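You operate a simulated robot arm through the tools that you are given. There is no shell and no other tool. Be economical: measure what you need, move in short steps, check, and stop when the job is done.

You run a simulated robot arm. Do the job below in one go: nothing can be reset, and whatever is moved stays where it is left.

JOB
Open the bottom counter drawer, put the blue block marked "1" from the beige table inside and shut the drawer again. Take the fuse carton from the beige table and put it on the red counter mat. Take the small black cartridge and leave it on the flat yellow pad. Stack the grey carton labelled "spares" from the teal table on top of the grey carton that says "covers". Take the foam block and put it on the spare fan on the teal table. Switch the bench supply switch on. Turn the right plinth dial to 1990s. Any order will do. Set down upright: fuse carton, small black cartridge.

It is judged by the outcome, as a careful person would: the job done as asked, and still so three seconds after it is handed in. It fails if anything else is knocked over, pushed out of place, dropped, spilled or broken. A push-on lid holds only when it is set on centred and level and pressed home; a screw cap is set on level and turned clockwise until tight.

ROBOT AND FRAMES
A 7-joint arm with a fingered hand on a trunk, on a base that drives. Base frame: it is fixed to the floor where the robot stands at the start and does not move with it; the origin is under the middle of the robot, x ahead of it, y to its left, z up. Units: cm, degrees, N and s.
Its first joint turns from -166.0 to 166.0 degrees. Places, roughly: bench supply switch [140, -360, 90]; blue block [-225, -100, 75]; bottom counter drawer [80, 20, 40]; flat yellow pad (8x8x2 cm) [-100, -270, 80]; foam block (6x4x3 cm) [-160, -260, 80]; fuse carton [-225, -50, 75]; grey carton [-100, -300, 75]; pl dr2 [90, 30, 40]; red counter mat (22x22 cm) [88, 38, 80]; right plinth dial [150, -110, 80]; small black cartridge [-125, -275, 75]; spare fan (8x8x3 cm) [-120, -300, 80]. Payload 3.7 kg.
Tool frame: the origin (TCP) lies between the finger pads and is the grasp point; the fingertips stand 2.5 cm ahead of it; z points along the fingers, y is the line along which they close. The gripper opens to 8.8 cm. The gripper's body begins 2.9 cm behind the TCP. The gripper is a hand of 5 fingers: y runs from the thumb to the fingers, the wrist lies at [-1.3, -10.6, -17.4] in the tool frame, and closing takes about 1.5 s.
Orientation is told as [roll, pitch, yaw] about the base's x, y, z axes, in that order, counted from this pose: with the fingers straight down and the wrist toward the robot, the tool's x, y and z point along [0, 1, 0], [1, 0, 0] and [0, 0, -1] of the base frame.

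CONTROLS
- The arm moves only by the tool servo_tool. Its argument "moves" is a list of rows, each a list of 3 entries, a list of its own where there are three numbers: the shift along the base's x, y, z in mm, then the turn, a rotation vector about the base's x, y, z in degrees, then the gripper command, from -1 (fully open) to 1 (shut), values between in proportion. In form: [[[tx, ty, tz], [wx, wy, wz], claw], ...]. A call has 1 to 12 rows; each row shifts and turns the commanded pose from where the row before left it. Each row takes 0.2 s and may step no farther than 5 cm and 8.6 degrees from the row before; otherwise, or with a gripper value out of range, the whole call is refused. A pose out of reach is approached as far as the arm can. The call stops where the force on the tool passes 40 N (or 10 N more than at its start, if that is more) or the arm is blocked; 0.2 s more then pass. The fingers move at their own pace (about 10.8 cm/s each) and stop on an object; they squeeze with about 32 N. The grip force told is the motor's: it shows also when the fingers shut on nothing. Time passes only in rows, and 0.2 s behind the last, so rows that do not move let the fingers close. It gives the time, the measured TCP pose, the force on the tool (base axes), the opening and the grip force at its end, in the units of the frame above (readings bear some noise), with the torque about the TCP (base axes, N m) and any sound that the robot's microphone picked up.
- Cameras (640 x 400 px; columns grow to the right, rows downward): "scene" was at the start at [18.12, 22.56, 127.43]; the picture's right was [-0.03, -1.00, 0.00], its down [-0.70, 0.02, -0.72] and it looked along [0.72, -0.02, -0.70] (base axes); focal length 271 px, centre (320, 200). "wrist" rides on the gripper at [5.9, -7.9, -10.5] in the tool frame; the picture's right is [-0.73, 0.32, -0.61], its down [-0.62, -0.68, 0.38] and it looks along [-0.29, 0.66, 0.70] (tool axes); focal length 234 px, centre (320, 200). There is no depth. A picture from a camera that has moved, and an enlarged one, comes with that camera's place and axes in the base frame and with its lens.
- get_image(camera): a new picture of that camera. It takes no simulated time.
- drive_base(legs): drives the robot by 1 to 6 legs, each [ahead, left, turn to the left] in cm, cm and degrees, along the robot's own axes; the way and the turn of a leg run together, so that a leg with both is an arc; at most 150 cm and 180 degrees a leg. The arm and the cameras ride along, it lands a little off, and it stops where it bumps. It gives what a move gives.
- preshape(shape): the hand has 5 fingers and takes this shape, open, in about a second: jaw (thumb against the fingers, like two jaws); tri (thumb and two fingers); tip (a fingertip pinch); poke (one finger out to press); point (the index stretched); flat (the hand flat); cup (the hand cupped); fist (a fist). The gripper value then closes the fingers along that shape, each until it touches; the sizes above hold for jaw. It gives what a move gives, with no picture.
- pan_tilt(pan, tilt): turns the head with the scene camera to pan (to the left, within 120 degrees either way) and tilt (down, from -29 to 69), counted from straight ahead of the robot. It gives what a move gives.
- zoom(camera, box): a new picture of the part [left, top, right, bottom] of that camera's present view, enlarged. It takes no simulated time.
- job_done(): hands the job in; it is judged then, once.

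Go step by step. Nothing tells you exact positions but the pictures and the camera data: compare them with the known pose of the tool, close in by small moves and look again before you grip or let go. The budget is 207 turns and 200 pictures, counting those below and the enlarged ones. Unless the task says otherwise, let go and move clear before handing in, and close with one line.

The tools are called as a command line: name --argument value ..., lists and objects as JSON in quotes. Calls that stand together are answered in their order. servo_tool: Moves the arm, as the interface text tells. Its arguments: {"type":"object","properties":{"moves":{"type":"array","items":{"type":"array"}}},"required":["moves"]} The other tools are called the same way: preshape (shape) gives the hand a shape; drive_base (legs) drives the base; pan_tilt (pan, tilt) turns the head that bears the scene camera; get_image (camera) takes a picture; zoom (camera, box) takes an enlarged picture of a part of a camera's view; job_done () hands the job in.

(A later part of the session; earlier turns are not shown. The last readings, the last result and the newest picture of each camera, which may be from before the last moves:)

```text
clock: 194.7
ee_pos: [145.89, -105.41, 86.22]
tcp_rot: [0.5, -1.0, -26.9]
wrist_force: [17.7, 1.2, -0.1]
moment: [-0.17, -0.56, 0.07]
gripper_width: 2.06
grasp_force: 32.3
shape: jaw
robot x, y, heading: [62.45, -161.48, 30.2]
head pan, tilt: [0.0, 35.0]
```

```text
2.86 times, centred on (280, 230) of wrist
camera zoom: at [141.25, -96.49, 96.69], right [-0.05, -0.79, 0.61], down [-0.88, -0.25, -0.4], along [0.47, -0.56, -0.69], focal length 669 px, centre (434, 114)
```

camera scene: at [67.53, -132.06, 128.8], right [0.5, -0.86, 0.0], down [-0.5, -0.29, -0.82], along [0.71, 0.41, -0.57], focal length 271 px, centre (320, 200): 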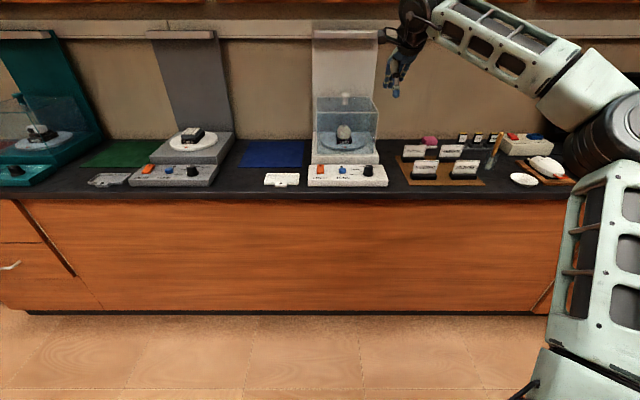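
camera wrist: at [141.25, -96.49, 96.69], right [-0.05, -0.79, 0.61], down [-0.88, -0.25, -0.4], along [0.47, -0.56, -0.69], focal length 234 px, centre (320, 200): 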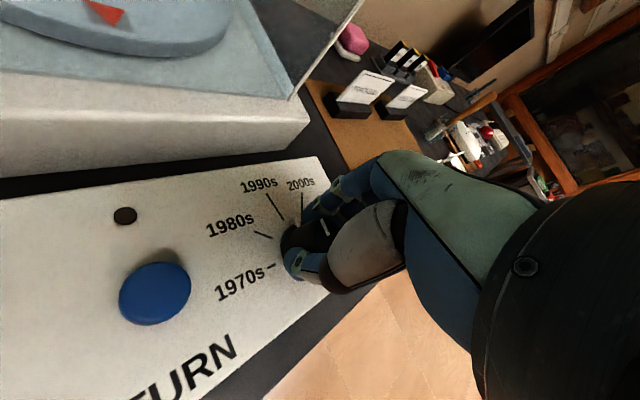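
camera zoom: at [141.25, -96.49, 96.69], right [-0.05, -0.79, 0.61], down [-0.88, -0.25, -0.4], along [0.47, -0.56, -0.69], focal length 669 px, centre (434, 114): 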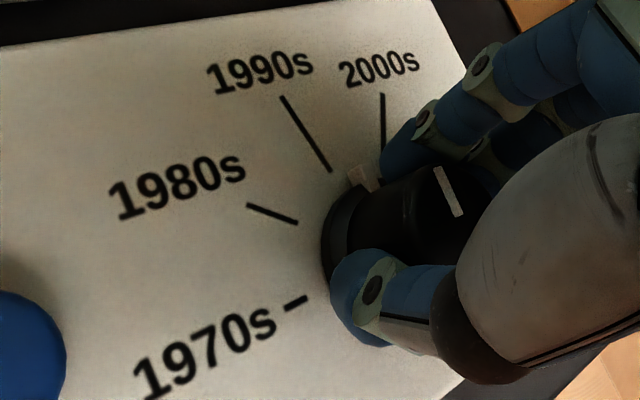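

The pointer overshot by roughly 13°. Turning back a little, then looking.

servo_tool --moves '[[[0, 0, 0], [0, 0, 6.5], 1], [[0, 0, 0], [0, 0, 6.5], 1], [[0, 0, 0], [0, 0, 0], 1]]'

zoom --camera "wrist" --box '[200, 160, 360, 300]'

```text
clock: 195.5
ee_pos: [145.67, -105.31, 86.21]
tcp_rot: [0.5, -0.9, -13.7]
wrist_force: [12.0, -1.3, 6.4]
moment: [-0.18, -0.49, 0.02]
gripper_width: 2.04
grasp_force: 31.7
shape: jaw
robot x, y, heading: [62.82, -161.51, 30.1]
head pan, tilt: [0.0, 35.0]
```

```text
2.86 times, centred on (280, 230) of wrist
camera zoom: at [139.27, -97.73, 96.64], right [0.13, -0.78, 0.61], down [-0.8, -0.44, -0.4], along [0.58, -0.43, -0.69], focal length 669 px, centre (434, 114)
```

zoom: 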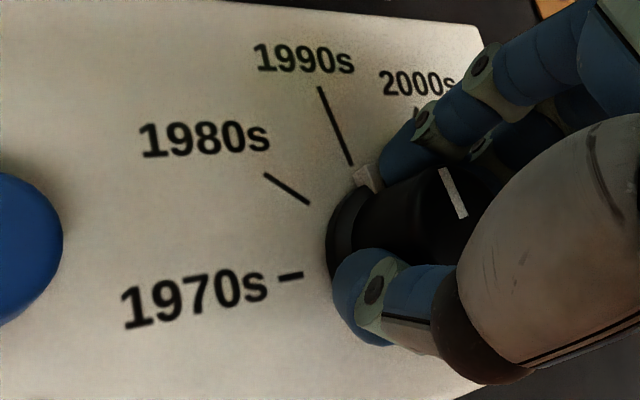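

Nearly on the mark. Nudging 3° more, then releasing to check.

servo_tool --moves '[[[0, 0, 0], [0, 0, 3], 1], [[0, 0, 0], [0, 0, 0], 1], [[0, 0, 0], [0, 0, 0], 0.0], [[0, 0, 0], [0, 0, 0], -0.2], [[0, 0, 0], [0, 0, 0], -0.2], [[0, 0, 25], [0, 0, 0], -0.2], [[0, 0, 35], [0, 0, 0], -0.2], [[0, 0, 40], [0, 0, 0], -0.2], [[0, 0, 40], [0, 0, 0], -0.2]]'

get_image --camera "wrist"

```text
clock: 197.5
ee_pos: [145.89, -105.22, 100.25]
tcp_rot: [0.5, -0.7, -10.7]
wrist_force: [0.0, -0.7, -0.5]
moment: [-0.01, 0.01, -0.01]
gripper_width: 5.25
grasp_force: 0.1
shape: jaw
robot x, y, heading: [62.57, -161.61, 30.0]
head pan, tilt: [0.0, 35.0]
```

```text
89 pictures are left
camera wrist: at [139.08, -97.92, 110.78], right [0.17, -0.78, 0.61], down [-0.78, -0.48, -0.4], along [0.6, -0.4, -0.69], focal length 234 px, centre (320, 200)
```

wrist: 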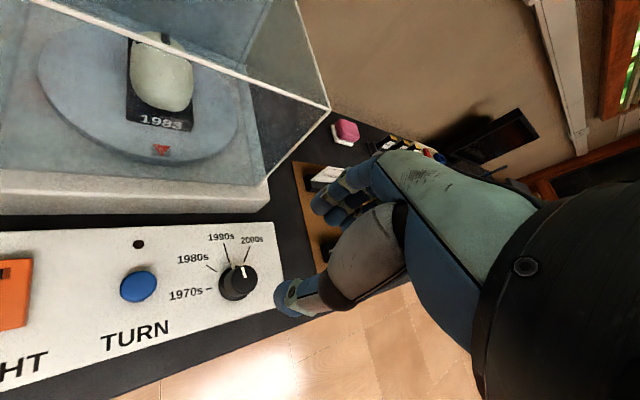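

zoom --camera "wrist" --box '[160, 220, 280, 310]'

```text
4.44 times, centred on (220, 265) of wrist
camera zoom: at [139.08, -97.92, 110.78], right [0.17, -0.78, 0.61], down [-0.78, -0.48, -0.4], along [0.6, -0.4, -0.69], focal length 1041 px, centre (764, -89)
```

zoom: 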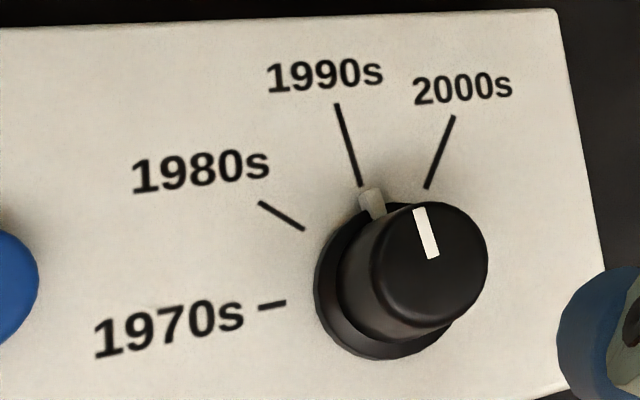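

The dial sits exactly on 1990s. Next, the bench supply switch: retracting the arm and looking to the right.

servo_tool --moves '[[[-10, -6, 40], [0, 0, 7], -1], [[-20, -12, 40], [0, 0, 7], -1], [[-30, -18, 20], [0, 0, 7], -1], [[-30, -18, 20], [0, 0, 7], -1], [[-30, -18, 20], [0, 0, 7], -1], [[-30, -18, 0], [0, 0, 7], -1]]'

drive_base --legs '[[-45, 0, 0], [0, 0, -90]]'

pan_tilt --pan 0 --tilt 25

get_image --camera "scene"

```text
clock: 198.9
ee_pos: [130.76, -114.3, 114.38]
tcp_rot: [0.5, -0.8, 31.4]
wrist_force: [0.3, 0.2, 0.6]
moment: [0.01, 0.03, 0.0]
gripper_width: 8.78
grasp_force: 0.1
shape: jaw
robot x, y, heading: [62.68, -161.19, 30.1]
head pan, tilt: [0.0, 35.0]
```

```text
clock: 205.3
ee_pos: [73.29, -250.35, 114.38]
tcp_rot: [0.4, -0.9, -56.6]
wrist_force: [-0.2, -0.8, 0.5]
moment: [-0.02, 0.0, -0.02]
gripper_width: 8.79
grasp_force: 0.1
shape: jaw
robot x, y, heading: [24.23, -183.73, -57.6]
head pan, tilt: [0.0, 35.0]
```

```text
clock: 206.1
ee_pos: [73.43, -250.24, 114.5]
tcp_rot: [0.5, -0.9, -56.6]
wrist_force: [0.3, 0.5, 0.8]
moment: [-0.02, -0.01, 0.03]
gripper_width: 8.76
grasp_force: 0.0
shape: jaw
robot x, y, heading: [23.93, -184.22, -57.8]
head pan, tilt: [0.0, 25.0]
```

```text
87 pictures are left
camera scene: at [53.07, -187.89, 130.37], right [-0.85, -0.53, 0.0], down [-0.23, 0.36, -0.91], along [0.48, -0.77, -0.42], focal length 271 px, centre (320, 200)
```

scene: 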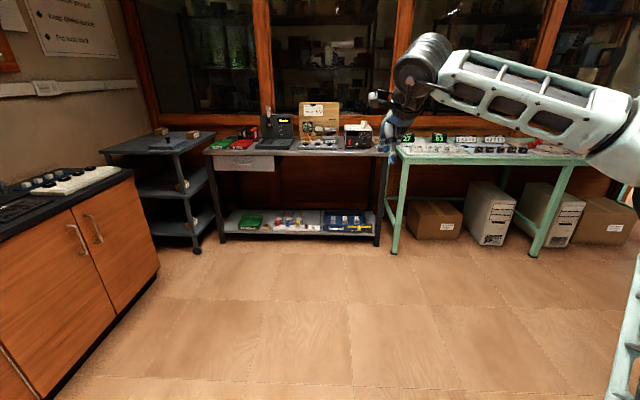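

zoom --camera "scene" --box '[240, 90, 400, 190]'

drive_base --legs '[[70, 0, -1]]'

get_image --camera "scene"

```text
4.00 times, centred on (320, 140) of scene
camera zoom: at [53.07, -187.89, 130.37], right [-0.85, -0.53, 0.0], down [-0.23, 0.36, -0.91], along [0.48, -0.77, -0.42], focal length 1083 px, centre (320, 440)
```

zoom: 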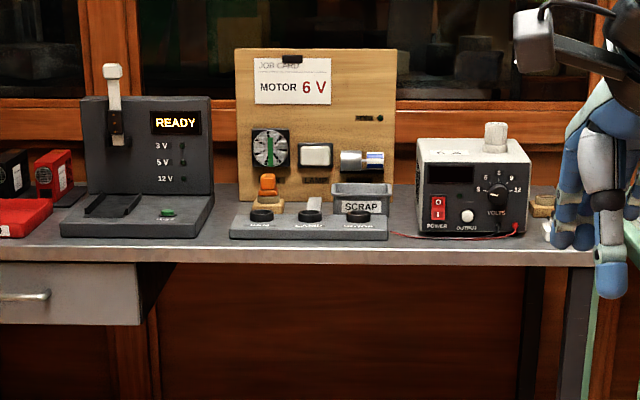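

```text
clock: 209.9
ee_pos: [111.14, -308.2, 114.48]
tcp_rot: [0.5, -0.8, -56.0]
wrist_force: [-0.1, 0.0, -0.2]
moment: [0.01, 0.0, 0.01]
gripper_width: 8.78
grasp_force: 0.0
shape: jaw
robot x, y, heading: [60.85, -242.53, -57.3]
head pan, tilt: [0.0, 25.0]
```

```text
85 pictures are left
camera scene: at [90.31, -245.99, 130.37], right [-0.84, -0.54, 0.0], down [-0.23, 0.36, -0.91], along [0.49, -0.76, -0.42], focal length 271 px, centre (320, 200)
```

scene: 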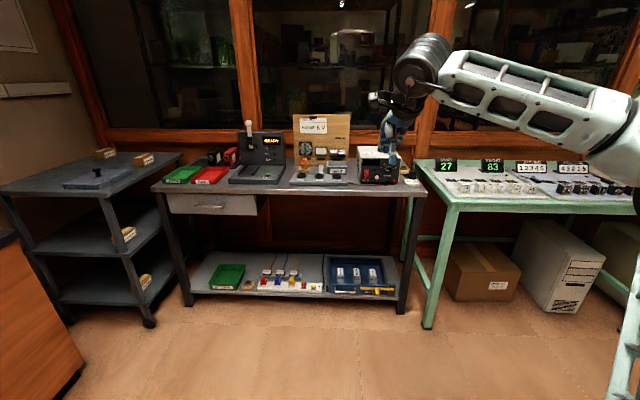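

The red POWER rocker is on the supply's front face. Zooming in.

zoom --camera "scene" --box '[340, 140, 420, 190]'

get_image --camera "wrist"

```text
8.00 times, centred on (380, 165) of scene
camera zoom: at [90.31, -245.99, 130.37], right [-0.84, -0.54, 0.0], down [-0.23, 0.36, -0.91], along [0.49, -0.76, -0.42], focal length 2166 px, centre (-160, 480)
```

zoom: 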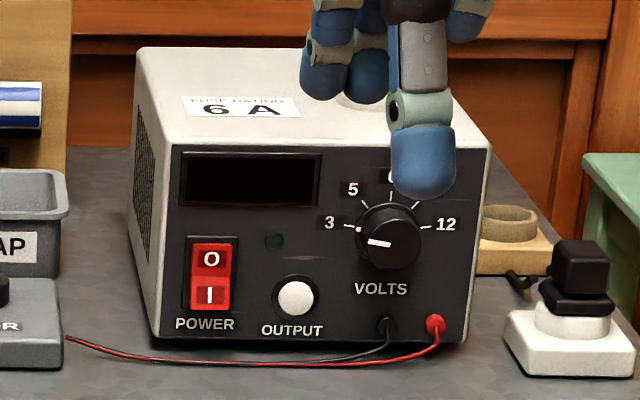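

```text
83 pictures are left
camera wrist: at [111.4, -298.22, 124.86], right [-0.43, -0.67, 0.61], down [-0.89, 0.21, -0.4], along [0.14, -0.71, -0.69], focal length 234 px, centre (320, 200)
```

wrist: 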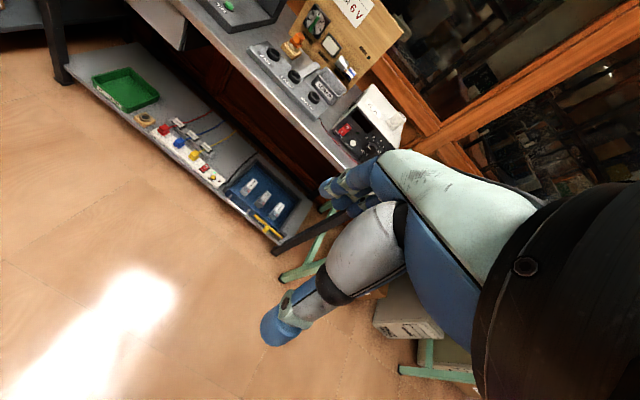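

The rocker shows O on top, I at the bottom; I'll press the lower half. Switch is near (141, −369, 83), straight ahead. Driving closer and setting the poke shape.

drive_base --legs '[[35, 0, 0]]'

preshape --shape "poke"

servo_tool --moves '[[[0, 0, 0], [-6.6, -4.2, 0], -1], [[0, 0, 0], [-6.6, -4.2, 0], -1], [[0, 0, 0], [-6.6, -4.2, 0], -1], [[0, 0, 0], [-6.6, -4.2, 0], -1], [[0, 0, -20], [-6.6, -4.2, 0], -1], [[0, 0, -20], [-6.6, -4.2, 0], -1], [[0, 0, -20], [-6.6, -4.2, 0], -1], [[0, 0, -20], [-6.6, -4.2, 0], -1]]'

get_image --camera "scene"

get_image --camera "wrist"

```text
clock: 212.2
ee_pos: [130.27, -338.18, 114.39]
tcp_rot: [0.5, -0.9, -56.1]
wrist_force: [0.0, 0.1, 0.1]
moment: [0.0, 0.0, -0.02]
gripper_width: 8.78
grasp_force: 0.1
shape: jaw
robot x, y, heading: [80.45, -272.21, -57.4]
head pan, tilt: [0.0, 25.0]
```

```text
clock: 213.1
ee_pos: [130.25, -338.14, 114.52]
tcp_rot: [0.5, -0.9, -56.1]
wrist_force: [0.3, 0.7, -0.7]
moment: [-0.01, -0.01, -0.02]
gripper_width: 0.0
grasp_force: 0.1
shape: poke
robot x, y, heading: [79.99, -272.27, -57.6]
head pan, tilt: [0.0, 25.0]
```

```text
clock: 214.9
ee_pos: [130.08, -338.31, 106.54]
tcp_rot: [-2.6, -63.4, -54.4]
wrist_force: [-0.2, -0.9, -0.3]
moment: [0.03, -0.01, 0.01]
gripper_width: 0.01
grasp_force: 0.1
shape: poke
robot x, y, heading: [80.31, -272.57, -57.2]
head pan, tilt: [0.0, 25.0]
```

```text
82 pictures are left
camera scene: at [109.44, -275.89, 130.38], right [-0.84, -0.54, 0.0], down [-0.23, 0.36, -0.91], along [0.49, -0.76, -0.42], focal length 271 px, centre (320, 200)
```

scene: 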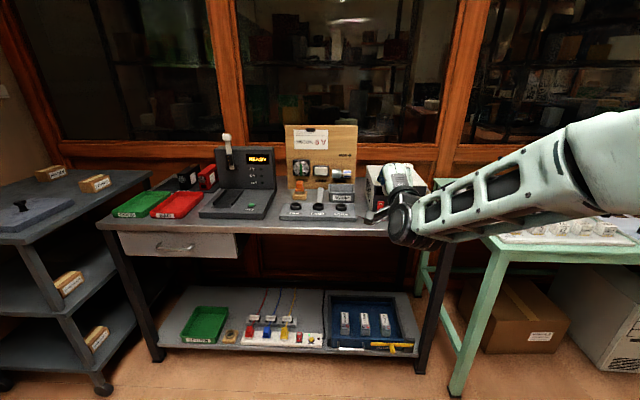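

```text
81 pictures are left
camera wrist: at [127.84, -324.03, 104.11], right [-0.82, -0.06, 0.57], down [-0.51, -0.38, -0.77], along [0.27, -0.92, 0.28], focal length 234 px, centre (320, 200)
```

wrist: 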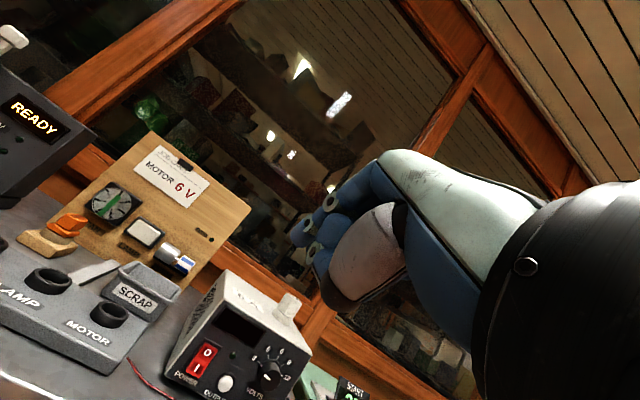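

Tilt reached. Zooming to see where the poking finger's tip is.

zoom --camera "wrist" --box '[260, 160, 400, 320]'

zoom --camera "scene" --box '[350, 150, 440, 250]'

zoom --camera "wrist" --box '[150, 320, 250, 400]'

```text
2.50 times, centred on (330, 240) of wrist
camera zoom: at [127.84, -324.03, 104.11], right [-0.82, -0.06, 0.57], down [-0.51, -0.38, -0.77], along [0.27, -0.92, 0.28], focal length 585 px, centre (295, 100)
```

zoom: 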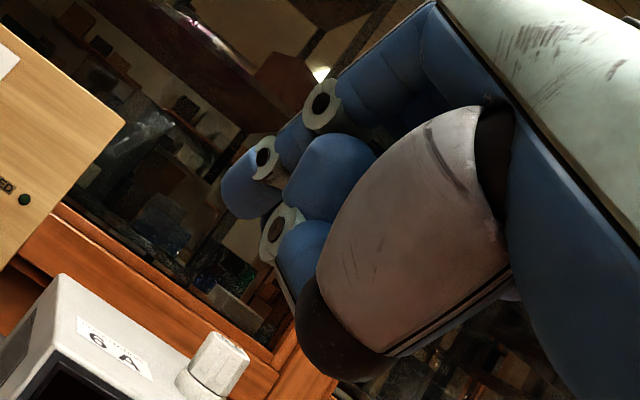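

```text
4.00 times, centred on (395, 200) of scene
camera zoom: at [109.44, -275.89, 130.38], right [-0.84, -0.54, 0.0], down [-0.23, 0.36, -0.91], along [0.49, -0.76, -0.42], focal length 1083 px, centre (20, 200)
```

zoom: 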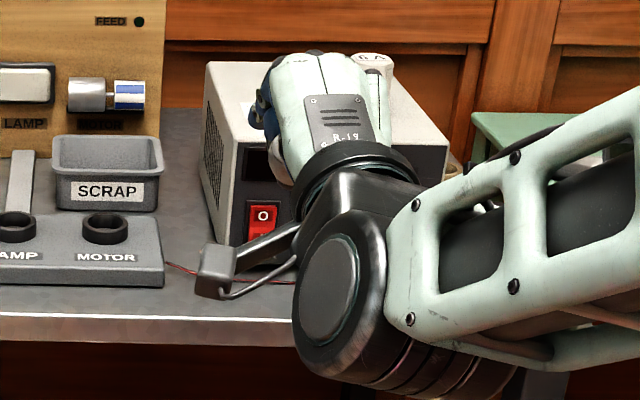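

```text
5.00 times, centred on (200, 360) of wrist
camera zoom: at [127.84, -324.03, 104.11], right [-0.82, -0.06, 0.57], down [-0.51, -0.38, -0.77], along [0.27, -0.92, 0.28], focal length 1171 px, centre (920, -600)
```

zoom: 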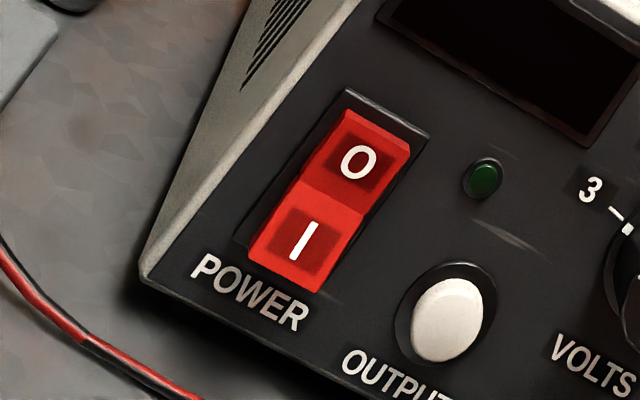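

The extended index tip lies about (0.8, 0.8, 3.7) in the tool frame. "I" is at (140.4, −367.4, 82.8). I'll reduce the tilt to −45° and approach to a few cm from the switch.

servo_tool --moves '[[[0, 0, 0], [5.1, 3.2, 0], -1], [[0, 0, 0], [5.1, 3.2, -1.5], -1], [[0, 0, 0], [5.1, 3.2, -1.5], -1], [[8, -33, -31], [0, 0, 0], -1], [[8, -33, -31], [0, 0, 0], -1], [[8, -33, -31], [0, 0, 0], -1], [[8, -33, -31], [0, 0, 0], -1], [[8, -33, -31], [0, 0, 0], -1], [[8, -33, -31], [0, 0, 0], -1]]'

get_image --camera "wrist"

zoom --camera "scene" --box '[330, 150, 450, 250]'

```text
clock: 216.9
ee_pos: [135.06, -358.22, 87.9]
tcp_rot: [-1.1, -45.5, -58.4]
wrist_force: [-0.5, 0.7, 0.8]
moment: [-0.01, -0.01, -0.02]
gripper_width: 0.0
grasp_force: 0.1
shape: poke
robot x, y, heading: [80.42, -272.06, -57.1]
head pan, tilt: [0.0, 25.0]
```

```text
77 pictures are left
camera wrist: at [133.56, -343.82, 89.65], right [-0.72, -0.19, 0.67], down [-0.65, -0.15, -0.75], along [0.24, -0.97, -0.02], focal length 234 px, centre (320, 200)
```

wrist: 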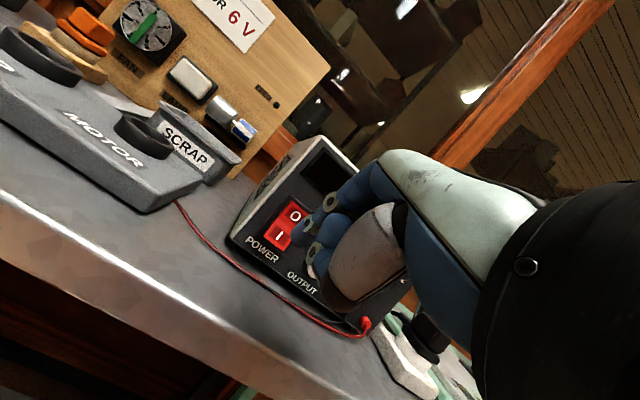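

```text
4.00 times, centred on (390, 200) of scene
camera zoom: at [109.48, -275.8, 130.38], right [-0.84, -0.54, 0.0], down [-0.23, 0.36, -0.91], along [0.49, -0.76, -0.42], focal length 1083 px, centre (40, 200)
```

zoom: 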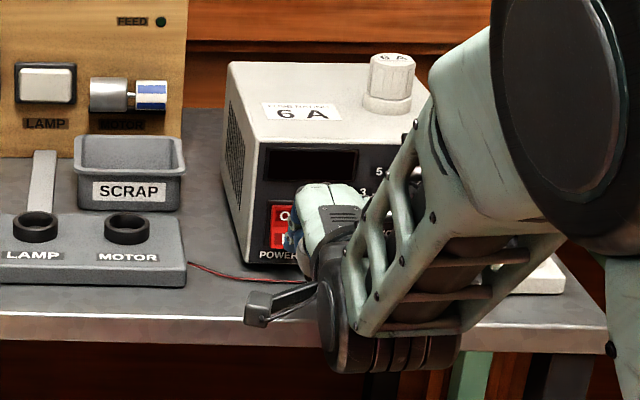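

zoom --camera "wrist" --box '[230, 180, 350, 300]'

```text
3.33 times, centred on (290, 240) of wrist
camera zoom: at [133.56, -343.82, 89.65], right [-0.72, -0.19, 0.67], down [-0.65, -0.15, -0.75], along [0.24, -0.97, -0.02], focal length 781 px, centre (420, 67)
```

zoom: 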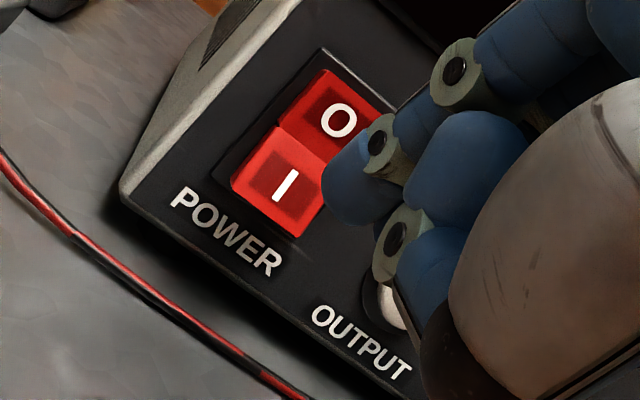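

The "I" half protrudes, so it is off and pressing "I" is right. Aligning: 1.2 cm right, 2.7 cm down, then 4 cm forward.

servo_tool --moves '[[[-10, -6, -13], [0, 0, 0], -1], [[0, 0, -14], [0, 0, 0], -1], [[11, -17, 0], [0, 0, 0], -1], [[11, -17, 0], [0, 0, 0], -1]]'

zoom --camera "wrist" --box '[230, 180, 350, 300]'

```text
clock: 217.9
ee_pos: [136.24, -362.08, 85.26]
tcp_rot: [-1.2, -45.4, -58.3]
wrist_force: [0.1, -0.4, -0.7]
moment: [0.01, 0.05, 0.01]
gripper_width: 0.0
grasp_force: 0.0
shape: poke
robot x, y, heading: [80.47, -272.09, -57.3]
head pan, tilt: [0.0, 25.0]
```

```text
3.33 times, centred on (290, 240) of wrist
camera zoom: at [134.67, -347.72, 87.0], right [-0.72, -0.19, 0.67], down [-0.65, -0.15, -0.75], along [0.24, -0.97, -0.02], focal length 781 px, centre (420, 67)
```

zoom: 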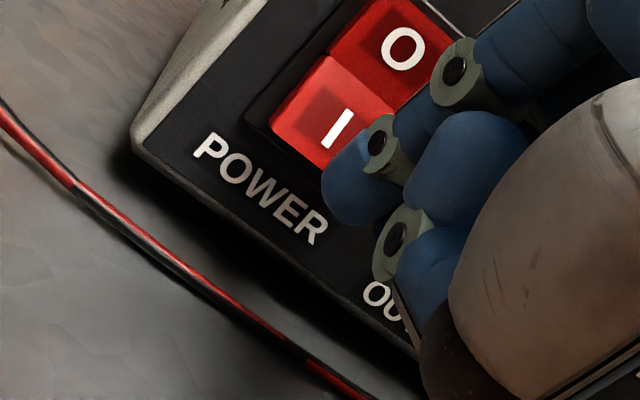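

Aligned laterally. Raising 0.4 cm and pushing forward in small steps to press.

servo_tool --moves '[[[8, -13, 4], [0, 0, 0], -1], [[8, -13, 0], [0, 0, 0], -1], [[4, -6, 0], [0, 0, 0], -1]]'

zoom --camera "wrist" --box '[230, 150, 350, 270]'

```text
clock: 218.5
ee_pos: [137.89, -364.27, 85.71]
tcp_rot: [-1.1, -45.5, -58.2]
wrist_force: [-19.7, 27.8, 8.9]
moment: [0.26, 0.15, 0.01]
gripper_width: 0.0
grasp_force: 0.0
shape: poke
robot x, y, heading: [79.98, -272.01, -57.5]
head pan, tilt: [0.0, 25.0]
stopped in row 3: the force on the tool passed its limit at 53 N (the readings are from after the stop); the commanded pose is now the measured one
```

```text
3.33 times, centred on (290, 210) of wrist
camera zoom: at [136.29, -349.85, 87.44], right [-0.72, -0.19, 0.67], down [-0.65, -0.15, -0.75], along [0.24, -0.97, -0.02], focal length 781 px, centre (420, 167)
```

zoom: 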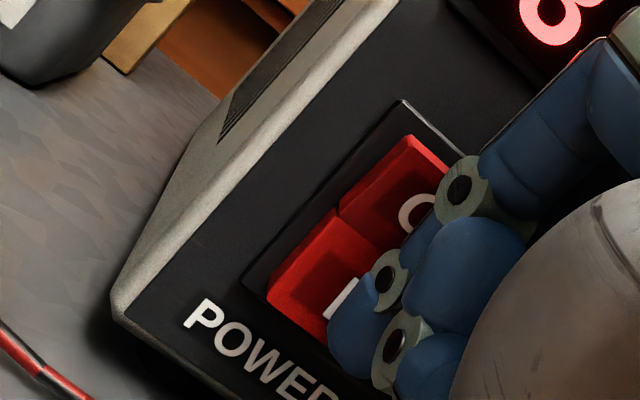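

The display lit up: it's on. Backing away and verifying.

servo_tool --moves '[[[-11, 17, 0], [0, 0, 0], -1], [[-20, 30, 10], [0, 0, 0], -1], [[-20, 30, 25], [0, 0, 0], -1], [[-15, 20, 35], [-6, -4, 0], -1], [[0, 0, 40], [6, 4, 0], -1], [[0, 0, 40], [5.1, 3.2, 0], -1], [[0, 0, 40], [5.1, 3.2, 0], -1], [[0, 0, 40], [5.1, 3.2, 0], -1], [[0, 0, 40], [5.1, 3.2, 0], -1]]'

zoom --camera "scene" --box '[340, 150, 440, 230]'

```text
clock: 220.5
ee_pos: [131.37, -354.89, 112.64]
tcp_rot: [-1.3, -21.3, -58.1]
wrist_force: [0.1, 0.1, -0.6]
moment: [0.01, -0.02, 0.01]
gripper_width: 0.02
grasp_force: 0.1
shape: poke
robot x, y, heading: [79.85, -272.29, -57.7]
head pan, tilt: [0.0, 25.0]
```

```text
5.00 times, centred on (390, 190) of scene
camera zoom: at [109.48, -275.79, 130.37], right [-0.84, -0.54, 0.0], down [-0.23, 0.36, -0.91], along [0.49, -0.76, -0.42], focal length 1354 px, centre (-30, 250)
```

zoom: 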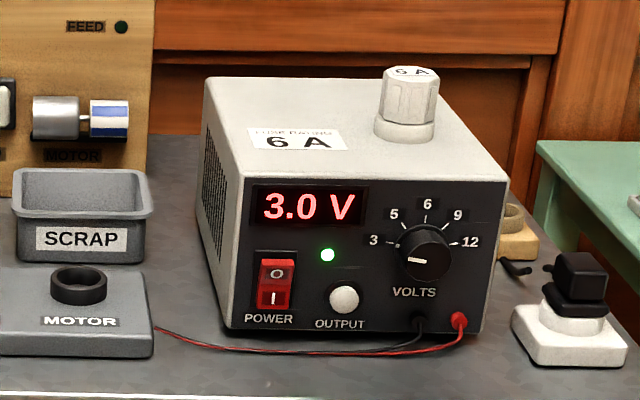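

Power is on (3.0 V shown). Next: the teal table. Backing off, restoring the jaw shape, and turning toward it.

preshape --shape "jaw"

servo_tool --moves '[[[-15, 24, 3], [5.1, 3.2, 0], -1], [[-15, 24, 0], [5.1, 3.2, 0], -1], [[-15, 24, 0], [5.1, 3.2, 0], -1], [[-15, 24, 0], [2.5, 1.5, 0], -1], [[-15, 24, 0], [0, 0, 0], -1], [[-15, 24, 0], [0, 0, 0], -1]]'

drive_base --legs '[[-45, 0, 0], [0, 0, -92]]'

get_image --camera "scene"

```text
clock: 221.4
ee_pos: [131.45, -354.94, 112.59]
tcp_rot: [-1.2, -21.4, -58.1]
wrist_force: [0.4, 0.3, 0.8]
moment: [0.02, 0.01, 0.0]
gripper_width: 8.79
grasp_force: 0.0
shape: jaw
robot x, y, heading: [80.4, -272.04, -57.4]
head pan, tilt: [0.0, 25.0]
```

```text
clock: 222.8
ee_pos: [122.46, -340.01, 112.71]
tcp_rot: [-1.4, -0.2, -58.2]
wrist_force: [0.9, 0.4, 0.4]
moment: [-0.04, 0.02, -0.02]
gripper_width: 8.77
grasp_force: 0.1
shape: jaw
robot x, y, heading: [80.12, -272.35, -57.2]
head pan, tilt: [0.0, 25.0]
```

```text
clock: 229.4
ee_pos: [-13.94, -272.17, 112.76]
tcp_rot: [-1.3, -0.3, -151.6]
wrist_force: [0.0, 0.1, 0.8]
moment: [0.01, 0.02, -0.05]
gripper_width: 8.8
grasp_force: 0.1
shape: jaw
robot x, y, heading: [56.27, -234.2, -150.6]
head pan, tilt: [0.0, 25.0]
```

```text
71 pictures are left
camera scene: at [50.52, -262.93, 130.37], right [-0.49, 0.87, 0.0], down [0.37, 0.21, -0.91], along [-0.79, -0.44, -0.42], focal length 271 px, centre (320, 200)
```

scene: 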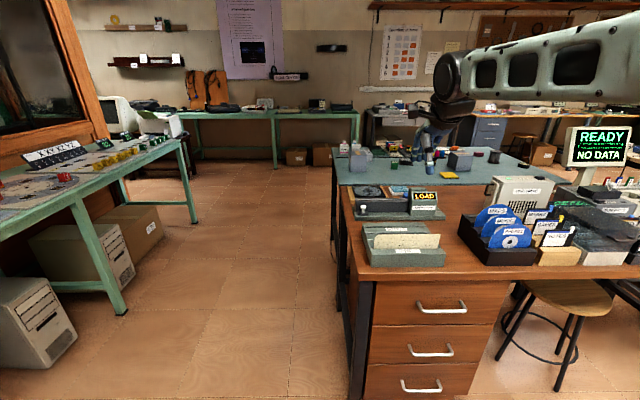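

The teal table stands behind the brown desk; its far side has a wide aisle. I'll drive down the left aisle and approach from the far side.

drive_base --legs '[[0, 62, 1], [145, 0, 0]]'

pan_tilt --pan -45 --tilt 30

get_image --camera "scene"

```text
clock: 239.9
ee_pos: [-109.86, -401.51, 112.87]
tcp_rot: [-1.2, -0.4, -151.6]
wrist_force: [-1.0, -0.8, 0.5]
moment: [0.02, 0.0, -0.02]
gripper_width: 8.77
grasp_force: 0.0
shape: jaw
robot x, y, heading: [-39.41, -363.52, -150.6]
head pan, tilt: [0.0, 25.0]
```

```text
clock: 241.0
ee_pos: [-109.73, -401.72, 112.78]
tcp_rot: [-1.3, -0.2, -151.6]
wrist_force: [-1.2, -0.1, 0.6]
moment: [0.01, 0.0, 0.0]
gripper_width: 8.8
grasp_force: 0.1
shape: jaw
robot x, y, heading: [-39.24, -363.53, -150.9]
head pan, tilt: [-45.0, 30.0]
```

```text
70 pictures are left
camera scene: at [-45.93, -385.39, 129.58], right [0.27, 0.96, 0.0], down [0.48, -0.13, -0.87], along [-0.83, 0.23, -0.5], focal length 271 px, centre (320, 200)
```

scene: 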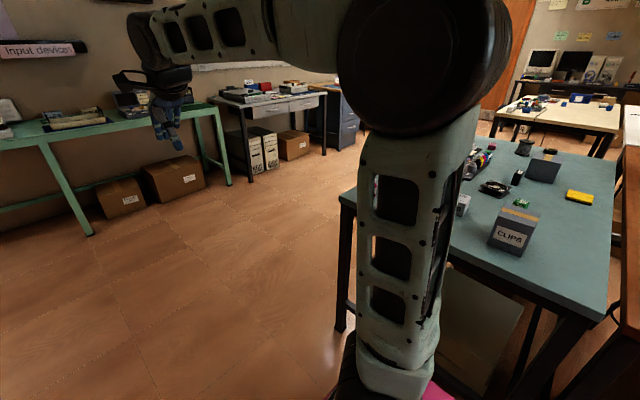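

drive_base --legs '[[148, 0, 0], [0, -115, 0], [0, 0, 180]]'

pan_tilt --pan 0 --tilt 40

get_image --camera "scene"

```text
clock: 261.3
ee_pos: [-159.05, -299.49, 112.9]
tcp_rot: [-1.3, -0.4, 30.4]
wrist_force: [1.3, 0.3, -0.9]
moment: [0.01, 0.0, 0.0]
gripper_width: 8.79
grasp_force: 0.1
shape: jaw
robot x, y, heading: [-228.66, -339.7, 31.4]
head pan, tilt: [-45.0, 30.0]
```

```text
clock: 262.4
ee_pos: [-159.0, -299.43, 112.96]
tcp_rot: [-1.3, -0.3, 30.3]
wrist_force: [0.8, 0.1, 0.3]
moment: [0.04, 0.0, 0.04]
gripper_width: 8.78
grasp_force: 0.1
shape: jaw
robot x, y, heading: [-227.92, -339.96, 31.3]
head pan, tilt: [0.0, 40.0]
```

```text
69 pictures are left
camera scene: at [-223.99, -310.62, 128.04], right [0.52, -0.86, 0.0], down [-0.55, -0.33, -0.77], along [0.66, 0.4, -0.64], focal length 271 px, centre (320, 200)
```

scene: 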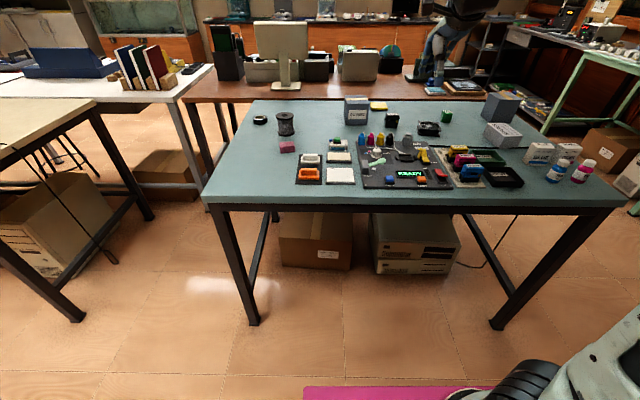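

Great view of the teal table. Zooming to identify items.

zoom --camera "scene" --box '[230, 80, 400, 190]'

zoom --camera "scene" --box '[340, 80, 540, 190]'

```text
3.64 times, centred on (315, 135) of scene
camera zoom: at [-223.99, -310.62, 128.04], right [0.52, -0.86, 0.0], down [-0.55, -0.33, -0.77], along [0.66, 0.4, -0.64], focal length 985 px, centre (338, 436)
```

zoom: 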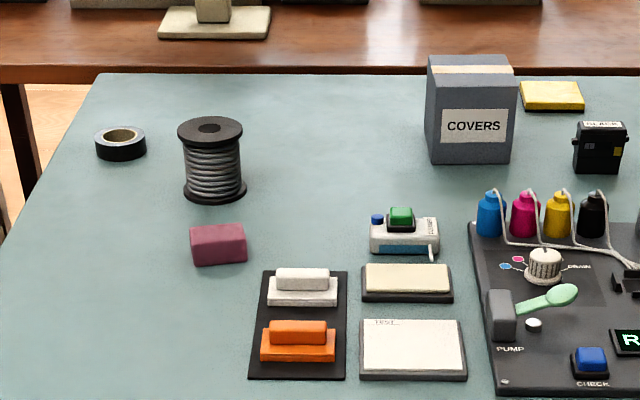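

```text
3.20 times, centred on (440, 135) of scene
camera zoom: at [-223.99, -310.62, 128.04], right [0.52, -0.86, 0.0], down [-0.55, -0.33, -0.77], along [0.66, 0.4, -0.64], focal length 866 px, centre (-64, 408)
```

zoom: 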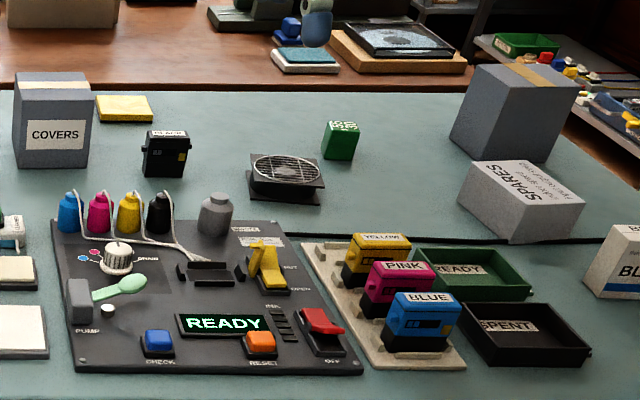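

Identified: COVERS (rear centre), yellow pad, BLACK cartridge, fan, SPARES (right, light grey), maroon foam block (left). Driving closer and going above the foam first.

drive_base --legs '[[26, 0, 0]]'

servo_tool --moves '[[[-26, 41, 0], [0, 0, 0], -1], [[-26, 41, 0], [0, 0, 0], -1], [[-26, 41, 0], [0, 0, 0], -1], [[-26, 41, 0], [0, 0, 0], -1], [[-26, 41, 0], [0, 0, 0], -1], [[-26, 41, 0], [0, 0, 0], -1], [[-26, 41, 0], [0, 0, 0], -1], [[0, 0, -45], [0, 0, 0], -1], [[0, 0, -45], [0, 0, 0], -1], [[0, 0, -45], [0, 0, 0], -1]]'

get_image --camera "scene"

get_image --camera "wrist"

```text
clock: 264.2
ee_pos: [-136.76, -286.16, 112.74]
tcp_rot: [-1.2, -0.3, 30.2]
wrist_force: [0.8, -0.6, -0.4]
moment: [0.02, -0.03, 0.0]
gripper_width: 8.75
grasp_force: 0.0
shape: jaw
robot x, y, heading: [-205.92, -326.68, 31.1]
head pan, tilt: [0.0, 40.0]
```

```text
clock: 266.4
ee_pos: [-154.75, -257.26, 99.01]
tcp_rot: [-1.3, -0.2, 30.1]
wrist_force: [0.1, -0.1, 0.8]
moment: [0.0, 0.01, 0.0]
gripper_width: 8.79
grasp_force: 0.1
shape: jaw
robot x, y, heading: [-206.37, -326.17, 31.3]
head pan, tilt: [0.0, 40.0]
```

```text
66 pictures are left
camera scene: at [-201.79, -297.26, 128.05], right [0.52, -0.86, 0.0], down [-0.55, -0.33, -0.77], along [0.66, 0.4, -0.64], focal length 271 px, centre (320, 200)
```

scene: 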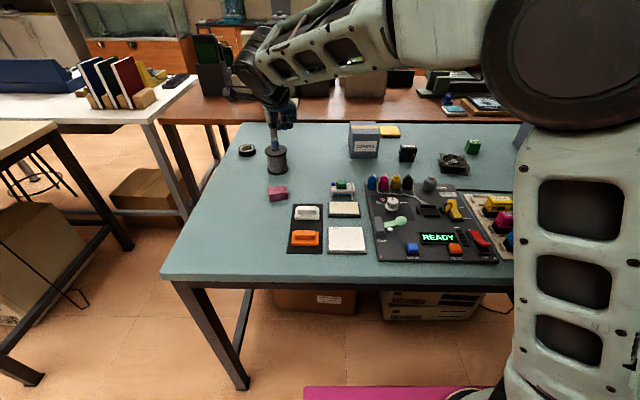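

```text
65 pictures are left
camera wrist: at [-164.73, -255.97, 109.43], right [0.63, -0.46, 0.62], down [-0.27, -0.89, -0.37], along [0.72, 0.07, -0.69], focal length 234 px, centre (320, 200)
```

wrist: 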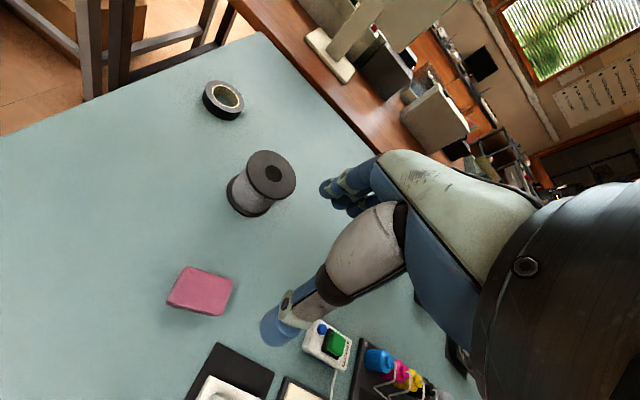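

Foam centre ≈ (−156.8, −256.4, 80.3). Descending onto it.

servo_tool --moves '[[[-20, 9, -45], [0, 0, 0], -1], [[0, 0, -45], [0, 0, 0], -1], [[0, 0, -40], [0, 0, 0], -1]]'

get_image --camera "wrist"

zoom --camera "scene" --box '[210, 120, 370, 220]'

```text
clock: 267.2
ee_pos: [-157.1, -256.51, 86.49]
tcp_rot: [-1.2, -0.3, 30.3]
wrist_force: [0.4, 0.2, -0.6]
moment: [-0.03, 0.01, -0.03]
gripper_width: 8.79
grasp_force: 0.1
shape: jaw
robot x, y, heading: [-205.64, -326.32, 31.1]
head pan, tilt: [0.0, 40.0]
```

```text
64 pictures are left
camera wrist: at [-167.04, -255.11, 96.79], right [0.63, -0.46, 0.62], down [-0.27, -0.89, -0.37], along [0.72, 0.07, -0.69], focal length 234 px, centre (320, 200)
```

wrist: 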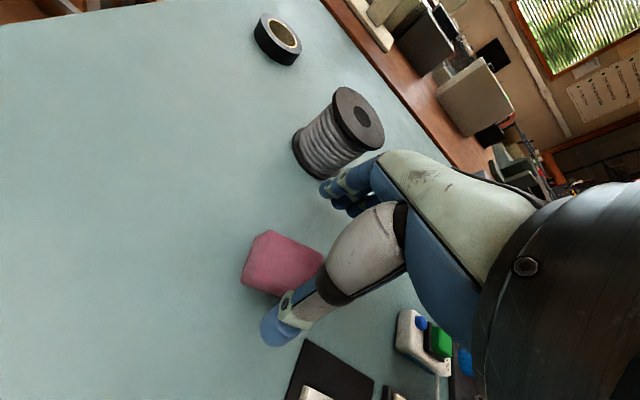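

```text
4.00 times, centred on (290, 170) of scene
camera zoom: at [-201.78, -297.26, 128.04], right [0.52, -0.86, 0.0], down [-0.55, -0.33, -0.77], along [0.66, 0.4, -0.64], focal length 1083 px, centre (440, 320)
```

zoom: 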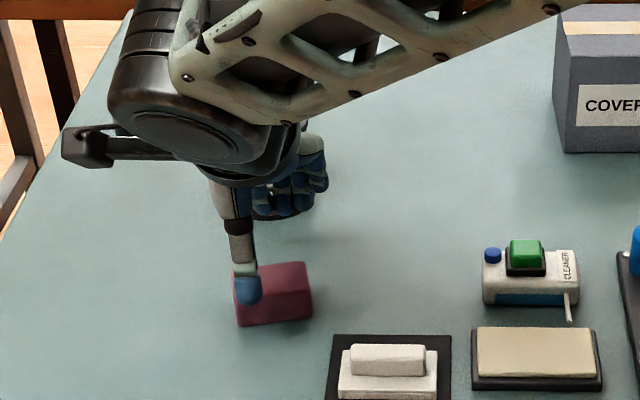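

Thumb is ~1.5 cm left of the foam's centre, and the foam is turned ~8°. Correcting, then lowering and closing.

servo_tool --moves '[[[8, -13, 0], [0, 0, 8], -1], [[0, 0, -15], [0, 0, 0], -1], [[0, 0, -12], [0, 0, 0], -0.5], [[0, 0, 0], [0, 0, 0], 0], [[0, 0, 0], [0, 0, 0], 0.6], [[0, 0, 0], [0, 0, 0], 1], [[0, 0, 0], [0, 0, 0], 1], [[0, 0, 0], [0, 0, 0], 1], [[0, 0, 0], [0, 0, 0], 1]]'

get_image --camera "wrist"

```text
clock: 269.2
ee_pos: [-156.27, -257.92, 83.63]
tcp_rot: [-1.3, -0.3, 38.2]
wrist_force: [-0.1, 0.1, 0.2]
moment: [-0.01, 0.0, 0.01]
gripper_width: 3.11
grasp_force: 32.0
shape: jaw
robot x, y, heading: [-205.67, -326.1, 31.1]
head pan, tilt: [0.0, 40.0]
```

```text
62 pictures are left
camera wrist: at [-166.25, -257.93, 94.05], right [0.69, -0.36, 0.62], down [-0.14, -0.92, -0.37], along [0.71, 0.17, -0.69], focal length 234 px, centre (320, 200)
```

wrist: 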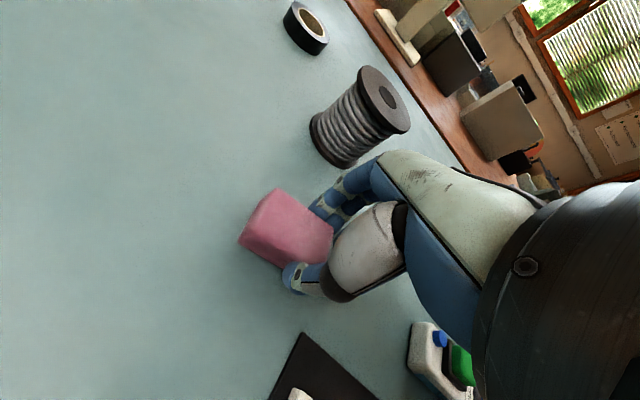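

Foam is held. Lifting and carrying it over to the fan at (−112, −295).

servo_tool --moves '[[[0, 0, 40], [0, 0, 0], 1], [[0, 0, 45], [0, 0, 0], 1], [[0, 0, 45], [0, 0, 0], 1], [[0, 0, 40], [0, 0, 0], 1], [[37, -31, 0], [0, 0, -2], 1], [[37, -31, 0], [0, 0, -2], 1], [[37, -31, 0], [0, 0, -2], 1], [[37, -31, 0], [0, 0, -2], 1], [[37, -31, 0], [0, 0, 0], 1], [[37, -31, 0], [0, 0, 0], 1], [[37, -31, 0], [0, 0, 0], 1], [[37, -31, 0], [0, 0, 0], 1]]'

servo_tool --moves '[[[37, -31, 0], [0, 0, 0], 1], [[37, -31, 0], [0, 0, 0], 1], [[37, -31, 0], [0, 0, 0], 1], [[37, -31, 0], [0, 0, 0], 1]]'

get_image --camera "wrist"

get_image --camera "scene"

```text
clock: 271.8
ee_pos: [-126.39, -282.6, 100.5]
tcp_rot: [-1.3, -0.4, 30.3]
wrist_force: [-0.3, -0.2, 0.2]
moment: [-0.03, 0.0, 0.01]
gripper_width: 3.12
grasp_force: 32.0
shape: jaw
robot x, y, heading: [-205.77, -326.33, 30.9]
head pan, tilt: [0.0, 40.0]
```

```text
clock: 272.8
ee_pos: [-111.85, -295.12, 100.29]
tcp_rot: [-1.3, -0.4, 30.4]
wrist_force: [0.4, -0.3, 0.6]
moment: [-0.04, -0.04, 0.0]
gripper_width: 3.07
grasp_force: 32.4
shape: jaw
robot x, y, heading: [-205.81, -326.37, 30.9]
head pan, tilt: [0.0, 40.0]
```

```text
61 pictures are left
camera wrist: at [-121.91, -293.63, 110.69], right [0.63, -0.45, 0.63], down [-0.27, -0.89, -0.37], along [0.72, 0.07, -0.69], focal length 234 px, centre (320, 200)
```

wrist: 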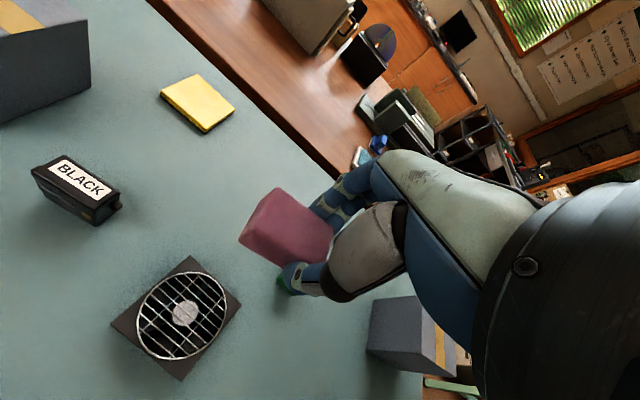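

```text
60 pictures are left
camera scene: at [-201.82, -297.23, 128.04], right [0.52, -0.86, 0.0], down [-0.55, -0.33, -0.77], along [0.66, 0.4, -0.64], focal length 271 px, centre (320, 200)
```

scene: 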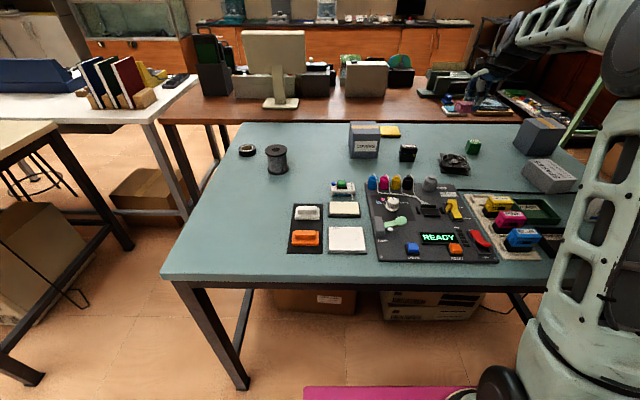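

Refined: fan centre ≈ (−116.2, −295.4), top ≈ 82. Adjusting and lowering partway.

servo_tool --moves '[[[-35, -16, 0], [0, 0, 0], 1], [[0, 0, -45], [0, 0, 0], 1], [[0, 0, -45], [0, 0, 0], 1]]'

get_image --camera "wrist"

zoom --camera "scene" --box '[380, 100, 540, 200]'

```text
clock: 273.6
ee_pos: [-115.49, -296.9, 91.57]
tcp_rot: [-1.3, -0.3, 30.1]
wrist_force: [0.1, 0.4, -0.3]
moment: [0.03, -0.01, -0.01]
gripper_width: 3.09
grasp_force: 32.2
shape: jaw
robot x, y, heading: [-205.81, -326.22, 31.0]
head pan, tilt: [0.0, 40.0]
```

```text
59 pictures are left
camera wrist: at [-125.44, -295.41, 101.81], right [0.63, -0.46, 0.62], down [-0.27, -0.89, -0.37], along [0.72, 0.07, -0.69], focal length 234 px, centre (320, 200)
```

wrist: 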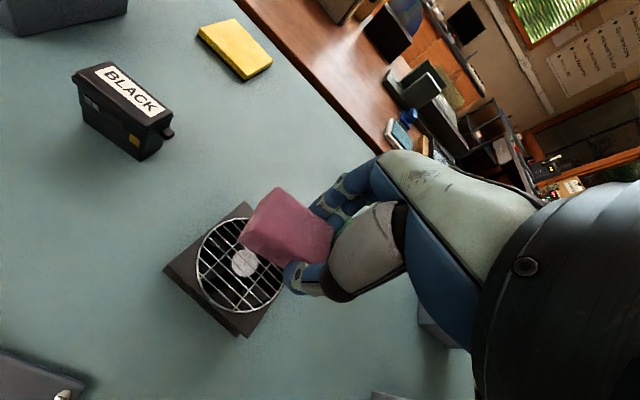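

```text
4.00 times, centred on (460, 150) of scene
camera zoom: at [-201.8, -297.25, 128.04], right [0.52, -0.86, 0.0], down [-0.55, -0.33, -0.77], along [0.66, 0.4, -0.64], focal length 1083 px, centre (-240, 400)
```

zoom: 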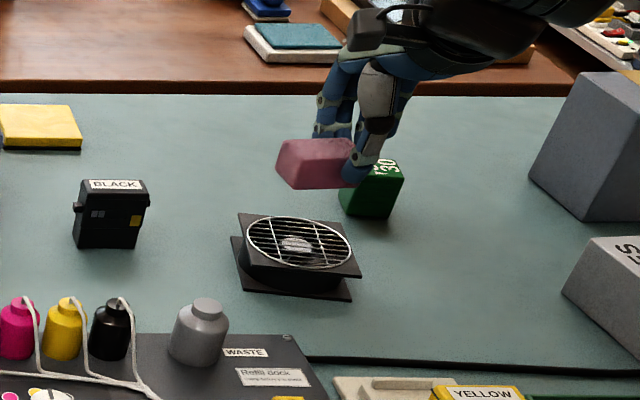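

Fan top is at z ≈ 83.4. Small correction, then lowering to contact.

servo_tool --moves '[[[-9, -2, -20], [0, 0, 0], 1], [[0, 0, -6], [0, 0, 0], 1], [[0, 0, -4], [0, 0, 0], 1], [[0, 0, -4], [0, 0, 0], 1]]'

zoom --camera "scene" --box '[380, 100, 540, 200]'

```text
clock: 274.6
ee_pos: [-116.23, -296.85, 88.13]
tcp_rot: [-1.3, -0.3, 30.1]
wrist_force: [0.2, -0.4, -0.3]
moment: [0.0, 0.0, 0.01]
gripper_width: 3.12
grasp_force: 31.9
shape: jaw
robot x, y, heading: [-206.08, -326.38, 31.0]
head pan, tilt: [0.0, 40.0]
```

```text
4.00 times, centred on (460, 150) of scene
camera zoom: at [-201.78, -297.25, 128.04], right [0.52, -0.86, 0.0], down [-0.55, -0.33, -0.77], along [0.66, 0.4, -0.64], focal length 1083 px, centre (-240, 400)
```

zoom: 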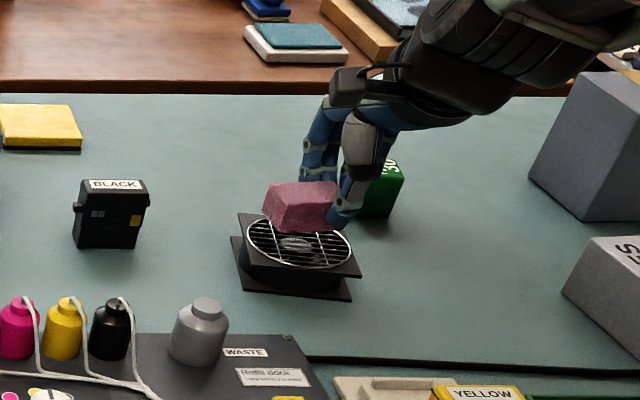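

About 2 cm still to go. Continuing in small steps until contact.

servo_tool --moves '[[[0, 0, -6], [0, 0, 0], 1], [[0, 0, -4], [0, 0, 0], 1], [[0, 0, -4], [0, 0, 0], 1], [[0, 0, -3], [0, 0, 0], 1], [[0, 0, -3], [0, 0, 0], 1]]'

zoom --camera "scene" --box '[380, 100, 540, 200]'

```text
clock: 275.8
ee_pos: [-116.21, -296.91, 86.28]
tcp_rot: [-1.3, -0.4, 30.2]
wrist_force: [-0.6, -1.0, -0.1]
moment: [0.01, -0.01, 0.0]
gripper_width: 3.13
grasp_force: 31.9
shape: jaw
robot x, y, heading: [-206.25, -326.27, 31.3]
head pan, tilt: [0.0, 40.0]
```

```text
4.00 times, centred on (460, 150) of scene
camera zoom: at [-201.78, -297.25, 128.04], right [0.52, -0.86, 0.0], down [-0.55, -0.33, -0.77], along [0.66, 0.4, -0.64], focal length 1083 px, centre (-240, 400)
```

zoom: 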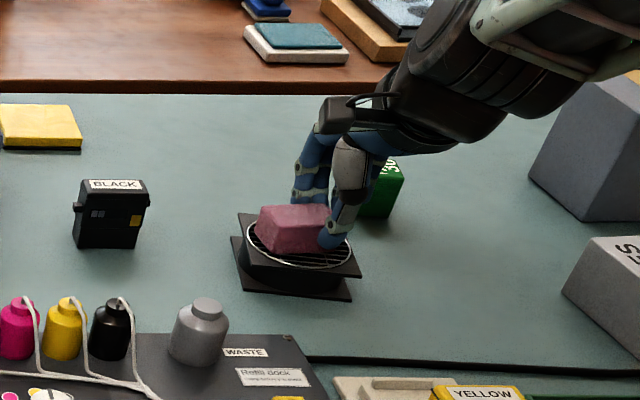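

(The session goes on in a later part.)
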